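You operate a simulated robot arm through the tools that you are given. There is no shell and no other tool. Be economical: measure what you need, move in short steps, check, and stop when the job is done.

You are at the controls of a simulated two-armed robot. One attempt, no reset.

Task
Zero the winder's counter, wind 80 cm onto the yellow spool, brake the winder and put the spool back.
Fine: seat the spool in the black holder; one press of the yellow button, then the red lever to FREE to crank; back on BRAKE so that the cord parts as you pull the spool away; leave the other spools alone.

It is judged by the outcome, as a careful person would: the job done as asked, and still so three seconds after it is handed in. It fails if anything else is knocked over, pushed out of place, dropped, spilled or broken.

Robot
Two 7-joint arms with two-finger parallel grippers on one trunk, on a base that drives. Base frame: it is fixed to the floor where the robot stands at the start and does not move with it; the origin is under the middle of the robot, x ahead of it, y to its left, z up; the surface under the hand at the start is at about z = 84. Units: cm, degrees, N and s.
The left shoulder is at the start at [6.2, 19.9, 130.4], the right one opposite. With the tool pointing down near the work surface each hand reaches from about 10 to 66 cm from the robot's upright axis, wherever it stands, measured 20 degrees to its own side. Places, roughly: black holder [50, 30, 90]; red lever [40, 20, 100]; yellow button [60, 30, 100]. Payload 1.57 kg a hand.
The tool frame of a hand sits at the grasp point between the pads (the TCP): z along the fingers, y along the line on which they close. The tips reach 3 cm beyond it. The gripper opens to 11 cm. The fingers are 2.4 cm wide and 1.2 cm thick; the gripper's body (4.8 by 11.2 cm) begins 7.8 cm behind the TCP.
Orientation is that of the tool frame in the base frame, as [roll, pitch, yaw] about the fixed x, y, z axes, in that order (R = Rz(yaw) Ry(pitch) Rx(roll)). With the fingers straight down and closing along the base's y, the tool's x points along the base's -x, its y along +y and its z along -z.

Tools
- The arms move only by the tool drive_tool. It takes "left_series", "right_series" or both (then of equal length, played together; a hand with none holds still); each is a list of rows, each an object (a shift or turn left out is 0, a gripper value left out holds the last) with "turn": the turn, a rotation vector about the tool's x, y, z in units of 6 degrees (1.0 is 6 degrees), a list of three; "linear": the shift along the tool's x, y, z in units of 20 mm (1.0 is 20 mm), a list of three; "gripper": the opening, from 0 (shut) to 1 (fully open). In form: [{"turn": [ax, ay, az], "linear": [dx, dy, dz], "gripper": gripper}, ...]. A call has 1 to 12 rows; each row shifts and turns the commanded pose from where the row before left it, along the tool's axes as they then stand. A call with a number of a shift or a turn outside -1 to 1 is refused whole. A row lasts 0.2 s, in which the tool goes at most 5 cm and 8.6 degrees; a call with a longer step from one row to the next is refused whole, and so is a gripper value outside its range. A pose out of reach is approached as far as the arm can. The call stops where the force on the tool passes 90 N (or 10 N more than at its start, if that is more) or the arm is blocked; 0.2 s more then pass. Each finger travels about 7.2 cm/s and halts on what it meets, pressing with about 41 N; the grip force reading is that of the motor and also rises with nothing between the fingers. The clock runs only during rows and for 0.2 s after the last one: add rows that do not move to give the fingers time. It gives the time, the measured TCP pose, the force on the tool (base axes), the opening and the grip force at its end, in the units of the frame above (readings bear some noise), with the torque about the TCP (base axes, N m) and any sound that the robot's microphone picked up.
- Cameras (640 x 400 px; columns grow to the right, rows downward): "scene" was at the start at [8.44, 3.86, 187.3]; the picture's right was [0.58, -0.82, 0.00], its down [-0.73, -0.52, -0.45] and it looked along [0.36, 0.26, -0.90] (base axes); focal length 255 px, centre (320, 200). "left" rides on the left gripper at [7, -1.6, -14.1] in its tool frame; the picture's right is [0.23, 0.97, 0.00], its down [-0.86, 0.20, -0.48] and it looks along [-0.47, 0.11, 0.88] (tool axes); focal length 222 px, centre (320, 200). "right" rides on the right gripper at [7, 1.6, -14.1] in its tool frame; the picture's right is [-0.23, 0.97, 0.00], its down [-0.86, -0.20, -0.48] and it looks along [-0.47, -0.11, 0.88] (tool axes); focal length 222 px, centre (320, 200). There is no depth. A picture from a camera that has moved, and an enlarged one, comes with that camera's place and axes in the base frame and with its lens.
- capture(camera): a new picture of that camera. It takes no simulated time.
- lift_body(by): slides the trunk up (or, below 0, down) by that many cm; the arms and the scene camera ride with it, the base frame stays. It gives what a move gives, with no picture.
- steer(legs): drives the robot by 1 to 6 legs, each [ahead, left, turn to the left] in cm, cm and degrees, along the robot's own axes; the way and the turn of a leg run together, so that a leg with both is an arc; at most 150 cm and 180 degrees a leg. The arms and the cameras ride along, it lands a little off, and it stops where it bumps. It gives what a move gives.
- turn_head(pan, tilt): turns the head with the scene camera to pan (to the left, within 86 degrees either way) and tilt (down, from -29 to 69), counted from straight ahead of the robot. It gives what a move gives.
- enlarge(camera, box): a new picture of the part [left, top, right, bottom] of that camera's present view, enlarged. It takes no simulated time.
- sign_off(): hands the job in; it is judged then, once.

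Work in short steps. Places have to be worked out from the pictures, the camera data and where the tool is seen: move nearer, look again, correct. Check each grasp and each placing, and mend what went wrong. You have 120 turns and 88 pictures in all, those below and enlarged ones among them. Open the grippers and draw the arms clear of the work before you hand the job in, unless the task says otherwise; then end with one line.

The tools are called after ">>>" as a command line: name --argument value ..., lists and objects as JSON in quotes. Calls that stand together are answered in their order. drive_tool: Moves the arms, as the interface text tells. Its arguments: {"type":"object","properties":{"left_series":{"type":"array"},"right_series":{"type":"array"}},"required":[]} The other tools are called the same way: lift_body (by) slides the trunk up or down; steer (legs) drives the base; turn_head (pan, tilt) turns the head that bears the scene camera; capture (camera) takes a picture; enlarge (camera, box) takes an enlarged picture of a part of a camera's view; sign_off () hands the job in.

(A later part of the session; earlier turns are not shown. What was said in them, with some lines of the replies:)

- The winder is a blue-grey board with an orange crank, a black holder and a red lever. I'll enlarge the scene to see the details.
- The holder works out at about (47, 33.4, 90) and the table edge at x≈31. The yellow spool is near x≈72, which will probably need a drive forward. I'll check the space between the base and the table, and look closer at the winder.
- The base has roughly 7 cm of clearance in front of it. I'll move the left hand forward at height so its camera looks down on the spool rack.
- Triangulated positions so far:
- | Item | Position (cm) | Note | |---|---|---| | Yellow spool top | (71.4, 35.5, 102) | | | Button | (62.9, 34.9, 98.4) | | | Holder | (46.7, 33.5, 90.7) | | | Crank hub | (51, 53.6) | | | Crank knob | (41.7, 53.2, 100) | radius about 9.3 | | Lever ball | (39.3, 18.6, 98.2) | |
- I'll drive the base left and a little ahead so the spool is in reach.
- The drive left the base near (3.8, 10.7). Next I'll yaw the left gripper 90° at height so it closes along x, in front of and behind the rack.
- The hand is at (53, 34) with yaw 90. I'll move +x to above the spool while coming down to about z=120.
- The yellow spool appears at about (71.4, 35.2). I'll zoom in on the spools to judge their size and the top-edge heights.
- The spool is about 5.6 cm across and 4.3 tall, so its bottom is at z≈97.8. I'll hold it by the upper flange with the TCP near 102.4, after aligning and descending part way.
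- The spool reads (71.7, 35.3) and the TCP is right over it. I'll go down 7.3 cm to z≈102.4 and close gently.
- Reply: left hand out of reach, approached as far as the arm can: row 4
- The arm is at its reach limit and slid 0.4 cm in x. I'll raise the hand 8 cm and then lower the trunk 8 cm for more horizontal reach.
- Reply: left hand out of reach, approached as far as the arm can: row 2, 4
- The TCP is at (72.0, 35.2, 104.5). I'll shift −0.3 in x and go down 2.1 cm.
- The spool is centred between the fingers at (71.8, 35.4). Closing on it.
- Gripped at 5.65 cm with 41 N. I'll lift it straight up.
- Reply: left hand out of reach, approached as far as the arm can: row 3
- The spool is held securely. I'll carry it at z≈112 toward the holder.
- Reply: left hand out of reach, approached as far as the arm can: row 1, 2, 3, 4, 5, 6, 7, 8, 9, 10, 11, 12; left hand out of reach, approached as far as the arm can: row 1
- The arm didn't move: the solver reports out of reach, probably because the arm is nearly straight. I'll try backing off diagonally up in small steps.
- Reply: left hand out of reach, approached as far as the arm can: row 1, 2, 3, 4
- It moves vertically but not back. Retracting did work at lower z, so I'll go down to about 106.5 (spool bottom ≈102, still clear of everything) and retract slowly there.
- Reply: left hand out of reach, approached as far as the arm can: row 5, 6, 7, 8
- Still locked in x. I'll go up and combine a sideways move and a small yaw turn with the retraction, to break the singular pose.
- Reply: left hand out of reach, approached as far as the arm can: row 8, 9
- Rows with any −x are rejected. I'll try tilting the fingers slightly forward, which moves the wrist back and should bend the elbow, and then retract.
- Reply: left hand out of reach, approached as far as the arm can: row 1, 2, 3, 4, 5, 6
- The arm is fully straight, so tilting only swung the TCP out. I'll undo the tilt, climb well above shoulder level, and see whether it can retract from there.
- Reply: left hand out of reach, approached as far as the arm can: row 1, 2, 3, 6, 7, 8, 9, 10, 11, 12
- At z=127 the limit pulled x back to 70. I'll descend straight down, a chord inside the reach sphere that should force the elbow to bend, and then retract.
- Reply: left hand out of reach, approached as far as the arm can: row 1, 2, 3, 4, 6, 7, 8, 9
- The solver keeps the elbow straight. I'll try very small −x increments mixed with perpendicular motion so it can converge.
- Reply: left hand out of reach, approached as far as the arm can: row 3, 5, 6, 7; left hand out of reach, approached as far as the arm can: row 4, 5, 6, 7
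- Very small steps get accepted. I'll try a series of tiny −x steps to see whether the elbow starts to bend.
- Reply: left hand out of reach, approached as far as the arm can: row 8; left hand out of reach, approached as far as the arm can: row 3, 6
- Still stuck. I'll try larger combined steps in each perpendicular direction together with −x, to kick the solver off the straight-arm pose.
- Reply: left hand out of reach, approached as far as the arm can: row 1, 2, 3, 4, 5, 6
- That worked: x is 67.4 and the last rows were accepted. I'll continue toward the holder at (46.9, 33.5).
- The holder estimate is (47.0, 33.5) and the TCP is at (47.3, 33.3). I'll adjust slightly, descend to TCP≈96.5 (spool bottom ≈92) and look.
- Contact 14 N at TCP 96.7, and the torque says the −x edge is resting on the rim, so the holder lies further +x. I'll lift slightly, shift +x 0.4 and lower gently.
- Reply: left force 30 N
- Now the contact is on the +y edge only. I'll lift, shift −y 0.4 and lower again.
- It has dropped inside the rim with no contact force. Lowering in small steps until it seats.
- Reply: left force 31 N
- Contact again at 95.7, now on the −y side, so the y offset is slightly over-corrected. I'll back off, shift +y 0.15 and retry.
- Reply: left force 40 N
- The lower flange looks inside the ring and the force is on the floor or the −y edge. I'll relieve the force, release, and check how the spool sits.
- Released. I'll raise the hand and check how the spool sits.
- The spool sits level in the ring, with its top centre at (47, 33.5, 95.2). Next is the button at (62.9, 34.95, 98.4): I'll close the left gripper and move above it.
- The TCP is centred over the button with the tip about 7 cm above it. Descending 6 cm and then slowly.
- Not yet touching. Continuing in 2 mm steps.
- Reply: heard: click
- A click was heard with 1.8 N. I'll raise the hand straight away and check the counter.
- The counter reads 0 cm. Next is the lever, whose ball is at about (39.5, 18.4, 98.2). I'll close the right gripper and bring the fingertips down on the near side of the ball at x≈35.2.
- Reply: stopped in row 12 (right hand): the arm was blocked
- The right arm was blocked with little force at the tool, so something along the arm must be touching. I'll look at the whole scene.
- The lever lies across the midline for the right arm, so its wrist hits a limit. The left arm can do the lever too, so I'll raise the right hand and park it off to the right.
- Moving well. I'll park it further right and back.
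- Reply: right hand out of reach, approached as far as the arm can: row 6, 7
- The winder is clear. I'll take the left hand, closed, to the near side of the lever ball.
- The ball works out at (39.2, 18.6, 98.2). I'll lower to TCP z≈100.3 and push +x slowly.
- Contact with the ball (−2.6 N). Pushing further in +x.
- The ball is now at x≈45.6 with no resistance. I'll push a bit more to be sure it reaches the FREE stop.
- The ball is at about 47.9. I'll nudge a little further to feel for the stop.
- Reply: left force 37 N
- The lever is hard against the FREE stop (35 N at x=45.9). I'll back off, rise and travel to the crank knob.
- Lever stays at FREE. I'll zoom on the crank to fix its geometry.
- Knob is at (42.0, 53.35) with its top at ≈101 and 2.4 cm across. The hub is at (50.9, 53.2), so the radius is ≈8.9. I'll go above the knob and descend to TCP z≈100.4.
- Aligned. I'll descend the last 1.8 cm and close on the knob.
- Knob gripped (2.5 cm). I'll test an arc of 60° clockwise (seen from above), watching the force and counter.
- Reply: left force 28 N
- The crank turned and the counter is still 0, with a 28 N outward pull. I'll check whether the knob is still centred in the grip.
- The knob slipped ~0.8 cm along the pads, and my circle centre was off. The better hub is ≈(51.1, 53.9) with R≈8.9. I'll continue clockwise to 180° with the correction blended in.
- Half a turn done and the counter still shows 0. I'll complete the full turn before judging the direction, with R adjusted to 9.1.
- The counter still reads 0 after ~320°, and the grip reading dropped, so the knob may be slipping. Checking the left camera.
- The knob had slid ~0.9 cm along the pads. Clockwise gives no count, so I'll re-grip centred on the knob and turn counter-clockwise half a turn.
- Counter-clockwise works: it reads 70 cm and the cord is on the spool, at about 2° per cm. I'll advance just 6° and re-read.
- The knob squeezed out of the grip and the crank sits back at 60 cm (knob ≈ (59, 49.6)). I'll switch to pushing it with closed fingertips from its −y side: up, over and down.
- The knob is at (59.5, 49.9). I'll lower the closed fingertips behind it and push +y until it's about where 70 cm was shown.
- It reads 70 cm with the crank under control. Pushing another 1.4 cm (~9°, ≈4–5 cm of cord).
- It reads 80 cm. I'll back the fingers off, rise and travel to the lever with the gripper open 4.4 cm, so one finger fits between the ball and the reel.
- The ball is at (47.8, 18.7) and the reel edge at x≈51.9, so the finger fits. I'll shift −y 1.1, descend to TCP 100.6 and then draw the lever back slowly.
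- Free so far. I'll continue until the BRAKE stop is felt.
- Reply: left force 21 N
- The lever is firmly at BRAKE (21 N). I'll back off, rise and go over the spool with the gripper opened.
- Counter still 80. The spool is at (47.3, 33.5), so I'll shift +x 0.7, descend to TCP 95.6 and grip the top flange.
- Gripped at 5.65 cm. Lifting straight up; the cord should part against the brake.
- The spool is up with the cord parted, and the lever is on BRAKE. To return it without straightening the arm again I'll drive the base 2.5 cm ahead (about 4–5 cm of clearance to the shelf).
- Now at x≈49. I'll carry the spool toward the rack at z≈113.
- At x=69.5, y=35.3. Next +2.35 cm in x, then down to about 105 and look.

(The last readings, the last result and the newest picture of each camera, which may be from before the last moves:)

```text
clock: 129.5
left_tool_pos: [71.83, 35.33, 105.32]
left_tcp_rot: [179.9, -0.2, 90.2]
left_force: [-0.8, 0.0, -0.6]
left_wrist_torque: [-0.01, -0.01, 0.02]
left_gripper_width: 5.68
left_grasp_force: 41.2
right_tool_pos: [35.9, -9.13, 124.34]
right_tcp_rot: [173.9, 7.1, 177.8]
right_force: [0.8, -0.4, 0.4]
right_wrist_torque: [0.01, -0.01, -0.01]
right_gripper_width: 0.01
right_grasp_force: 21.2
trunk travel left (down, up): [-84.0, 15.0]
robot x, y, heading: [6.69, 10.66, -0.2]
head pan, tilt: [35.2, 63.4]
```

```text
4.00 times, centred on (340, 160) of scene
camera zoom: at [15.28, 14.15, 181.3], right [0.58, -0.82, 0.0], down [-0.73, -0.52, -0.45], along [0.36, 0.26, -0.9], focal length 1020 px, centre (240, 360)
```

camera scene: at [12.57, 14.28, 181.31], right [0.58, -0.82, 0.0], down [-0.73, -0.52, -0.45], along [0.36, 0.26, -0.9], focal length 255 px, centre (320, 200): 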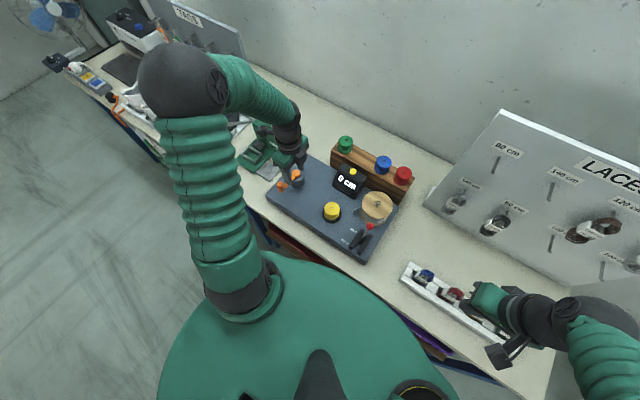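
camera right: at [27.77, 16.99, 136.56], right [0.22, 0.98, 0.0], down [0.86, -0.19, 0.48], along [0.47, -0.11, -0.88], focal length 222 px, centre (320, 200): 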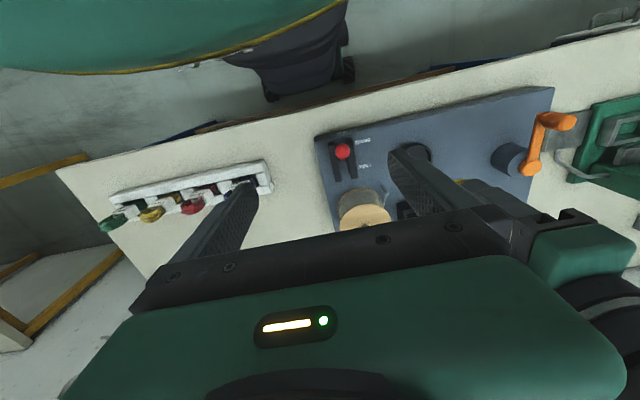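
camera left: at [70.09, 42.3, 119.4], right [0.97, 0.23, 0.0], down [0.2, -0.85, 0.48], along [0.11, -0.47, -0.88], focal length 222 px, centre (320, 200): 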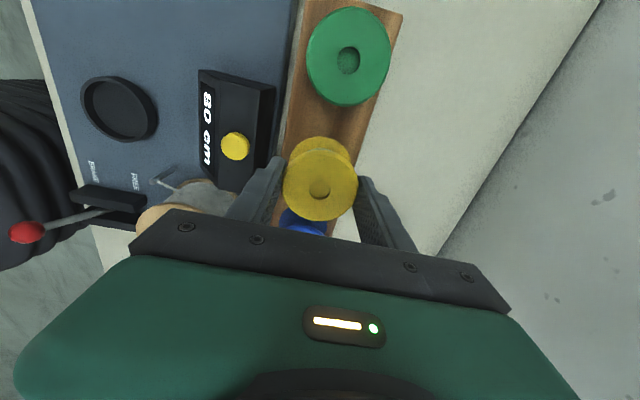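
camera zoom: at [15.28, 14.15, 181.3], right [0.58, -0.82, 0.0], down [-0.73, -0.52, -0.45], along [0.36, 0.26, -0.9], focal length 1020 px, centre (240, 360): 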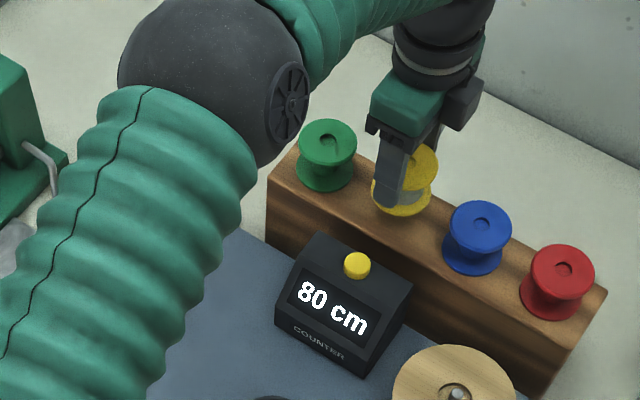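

Well aligned with the original pose (71.82, 35.2). Lowering toward z≈102.4, gently at the end.

>>> drive_tool --left_series '[{"linear": [-0.05, 0, 0.5]}, {"linear": [0, 0, 0.5]}, {"linear": [0, 0, 0.25]}, {"linear": [0, 0, 0.1]}, {}]'

>>> drive_tool --left_series '[{"linear": [0, 0, 0.08]}, {"linear": [0, 0, 0.06]}, {}]'

```text
clock: 130.7
left_tool_pos: [72.04, 35.18, 102.52]
left_tcp_rot: [179.9, 0.1, 90.3]
left_force: [-0.1, -0.3, -1.0]
left_wrist_torque: [-0.02, 0.0, 0.0]
left_gripper_width: 5.64
left_grasp_force: 40.8
right_tool_pos: [35.85, -9.26, 124.25]
right_tcp_rot: [173.9, 6.9, 177.9]
right_force: [0.3, -0.7, 0.5]
right_wrist_torque: [0.04, 0.02, -0.02]
right_gripper_width: 0.02
right_grasp_force: 21.2
trunk travel left (down, up): [-84.0, 15.0]
robot x, y, heading: [6.49, 10.6, 0.3]
head pan, tilt: [35.2, 63.4]
```

```text
clock: 131.5
left_tool_pos: [71.95, 35.31, 102.3]
left_tcp_rot: [179.8, 0.0, 90.3]
left_force: [0.7, 0.7, 2.8]
left_wrist_torque: [0.05, 0.06, -0.02]
left_gripper_width: 5.64
left_grasp_force: 41.0
right_tool_pos: [35.76, -9.24, 124.42]
right_tcp_rot: [174.0, 7.2, 177.9]
right_force: [0.9, -0.6, 0.0]
right_wrist_torque: [0.0, -0.03, 0.0]
right_gripper_width: 0.02
right_grasp_force: 21.5
trunk travel left (down, up): [-84.0, 15.0]
robot x, y, heading: [6.31, 10.59, 0.1]
head pan, tilt: [35.2, 63.4]
```

Contact (2.8 N) at 102.3, the same height it was picked from. Releasing.

>>> drive_tool --left_series '[{"gripper": 0.56}, {"gripper": 0.65}, {"gripper": 0.75}, {"gripper": 0.75}, {}]'

>>> enlarge --camera "left" --box '[200, 60, 440, 240]'

```text
clock: 132.7
left_tool_pos: [72.04, 35.19, 102.26]
left_tcp_rot: [179.8, 0.0, 90.3]
left_force: [0.5, -0.2, 0.8]
left_wrist_torque: [-0.02, 0.01, 0.02]
left_gripper_width: 8.24
left_grasp_force: 0.0
right_tool_pos: [35.87, -9.19, 124.3]
right_tcp_rot: [174.0, 7.0, 177.9]
right_force: [-0.2, 0.5, 0.0]
right_wrist_torque: [-0.01, 0.03, 0.0]
right_gripper_width: 0.0
right_grasp_force: 20.9
trunk travel left (down, up): [-84.0, 15.0]
robot x, y, heading: [6.63, 10.73, -0.0]
head pan, tilt: [35.2, 63.4]
```

```text
2.22 times, centred on (320, 150) of left
camera zoom: at [70.16, 42.25, 116.43], right [0.97, 0.23, 0.0], down [0.2, -0.85, 0.48], along [0.11, -0.47, -0.88], focal length 494 px, centre (320, 311)
```

zoom: 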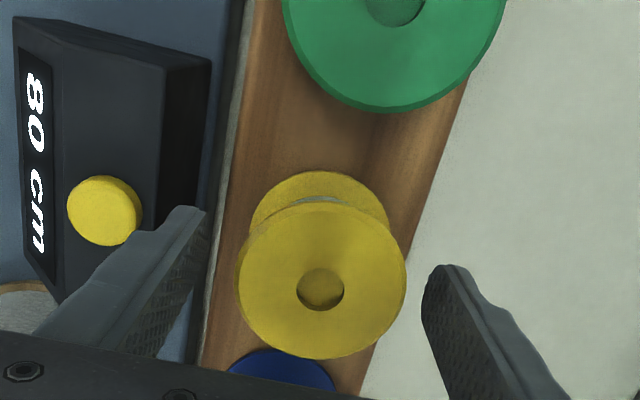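

The spool is standing on the rack. I'll raise the hand straight up and then draw back.

>>> drive_tool --left_series '[{"linear": [0, 0, -0.5]}, {"linear": [0, 0, -0.8]}, {"linear": [0, 0, -1]}, {"linear": [0, 0, -1]}, {"linear": [0, 0, -1]}, {"linear": [0, 0, -1]}, {"linear": [0, -0.5, -1]}, {"linear": [0, -1, -1]}, {"linear": [0, -1, -0.5]}, {"linear": [0, -1, 0]}, {"linear": [0, -1, 0]}, {"linear": [0, -1, 0]}]'

>>> drive_tool --left_series '[{"linear": [1, -1, 0], "gripper": 1}, {"linear": [1, -1, 0]}, {"linear": [1, -1, 0]}, {"linear": [1, -1, 0]}, {"linear": [1, -1, 0]}, {"linear": [1, -1, 0]}]' --right_series '[{"gripper": 1}, {}, {}, {}, {}, {}]'

>>> capture --camera "scene"

>>> enlarge --camera "scene" --box '[240, 110, 420, 260]'

```text
clock: 135.3
left_tool_pos: [60.75, 35.17, 118.14]
left_tcp_rot: [179.7, 0.0, 90.3]
left_force: [-0.5, 0.2, -0.4]
left_wrist_torque: [0.0, -0.01, 0.01]
left_gripper_width: 8.24
left_grasp_force: 0.1
right_tool_pos: [35.76, -9.2, 124.29]
right_tcp_rot: [173.9, 7.0, 177.9]
right_force: [0.5, 0.8, 0.2]
right_wrist_torque: [0.0, 0.0, 0.01]
right_gripper_width: 0.0
right_grasp_force: 21.0
trunk travel left (down, up): [-84.0, 15.0]
robot x, y, heading: [6.64, 10.66, -0.0]
head pan, tilt: [35.2, 63.4]
```

```text
clock: 136.7
left_tool_pos: [48.77, 47.31, 117.97]
left_tcp_rot: [179.8, -0.1, 90.3]
left_force: [-0.4, 0.9, -0.2]
left_wrist_torque: [0.0, 0.0, -0.02]
left_gripper_width: 11.02
left_grasp_force: 0.0
right_tool_pos: [35.74, -9.03, 124.31]
right_tcp_rot: [174.0, 7.1, 177.9]
right_force: [-1.3, 1.2, -0.4]
right_wrist_torque: [-0.01, -0.02, 0.01]
right_gripper_width: 11.0
right_grasp_force: 0.0
trunk travel left (down, up): [-84.0, 15.0]
robot x, y, heading: [6.76, 10.66, -0.1]
head pan, tilt: [35.2, 63.4]
```

```text
6 pictures are left
camera scene: at [14.96, 14.31, 181.31], right [0.58, -0.82, 0.0], down [-0.73, -0.52, -0.45], along [0.37, 0.26, -0.89], focal length 255 px, centre (320, 200)
```

scene: 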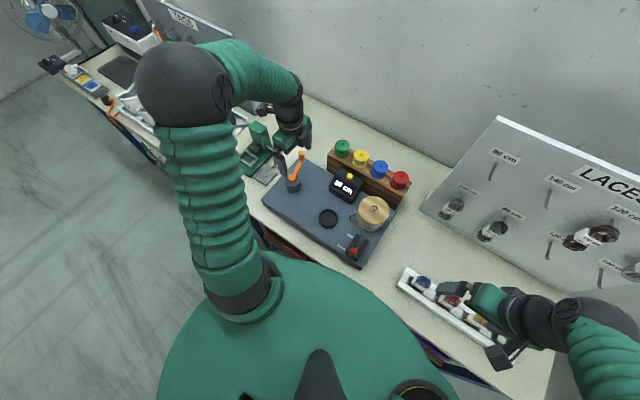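

```text
2.67 times, centred on (330, 185) of scene
camera zoom: at [14.96, 14.31, 181.31], right [0.58, -0.82, 0.0], down [-0.73, -0.52, -0.45], along [0.37, 0.26, -0.89], focal length 680 px, centre (293, 240)
```

zoom: 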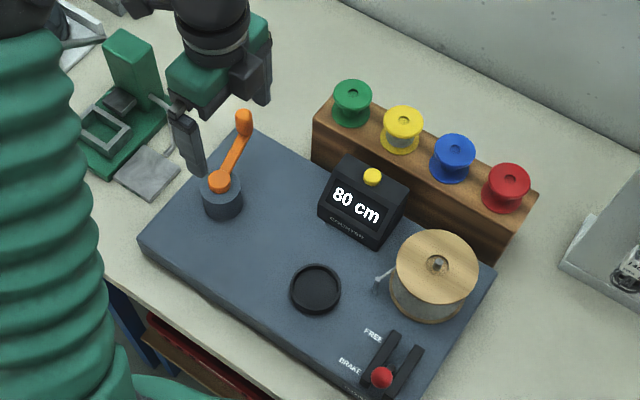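

The spool is back in its slot with cord on it, the counter reads 80 cm and the lever is on BRAKE. I'll draw the left arm up and back, clear of the winder.

>>> drive_tool --left_series '[{"linear": [0, 0, -1]}, {"linear": [0, 0, -1]}, {"linear": [0, 0, -1]}, {"linear": [0, 0, -1]}, {"linear": [0, 0, -1]}, {"linear": [0, -1, 0]}, {"linear": [0, -1, 0]}, {"linear": [0, -1, 0]}, {"linear": [0, -1, 0]}, {}]'

>>> enlarge --camera "scene" --box '[240, 110, 420, 260]'

```text
clock: 138.9
left_tool_pos: [40.73, 47.09, 127.67]
left_tcp_rot: [179.8, 0.0, 90.3]
left_force: [-0.3, 0.3, 0.1]
left_wrist_torque: [-0.01, 0.0, 0.0]
left_gripper_width: 11.0
left_grasp_force: 0.0
right_tool_pos: [35.83, -9.19, 124.32]
right_tcp_rot: [173.9, 7.2, 177.9]
right_force: [0.8, 0.5, -0.3]
right_wrist_torque: [0.05, 0.03, 0.01]
right_gripper_width: 10.99
right_grasp_force: 0.1
trunk travel left (down, up): [-84.0, 15.0]
robot x, y, heading: [6.32, 10.61, 0.1]
head pan, tilt: [35.2, 63.4]
```

```text
2.67 times, centred on (330, 185) of scene
camera zoom: at [15.07, 14.14, 181.31], right [0.58, -0.82, 0.0], down [-0.73, -0.52, -0.45], along [0.36, 0.26, -0.89], focal length 680 px, centre (293, 240)
```

zoom: 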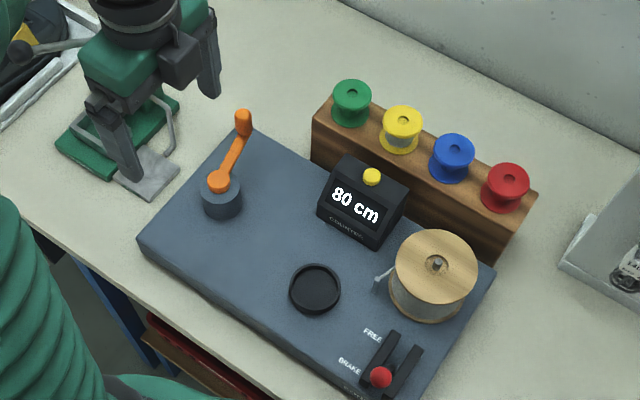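

Everything is in place and both arms are clear with grippers open. Handing in.

>>> sign_off

```text
The job is handed in.
```

The counter was zeroed with one press and now reads 80 cm (it steps by 10 cm, so the actual length may differ by a few cm); the lever is on BRAKE, the cord parted, and the yellow spool is back in its place on the rack.
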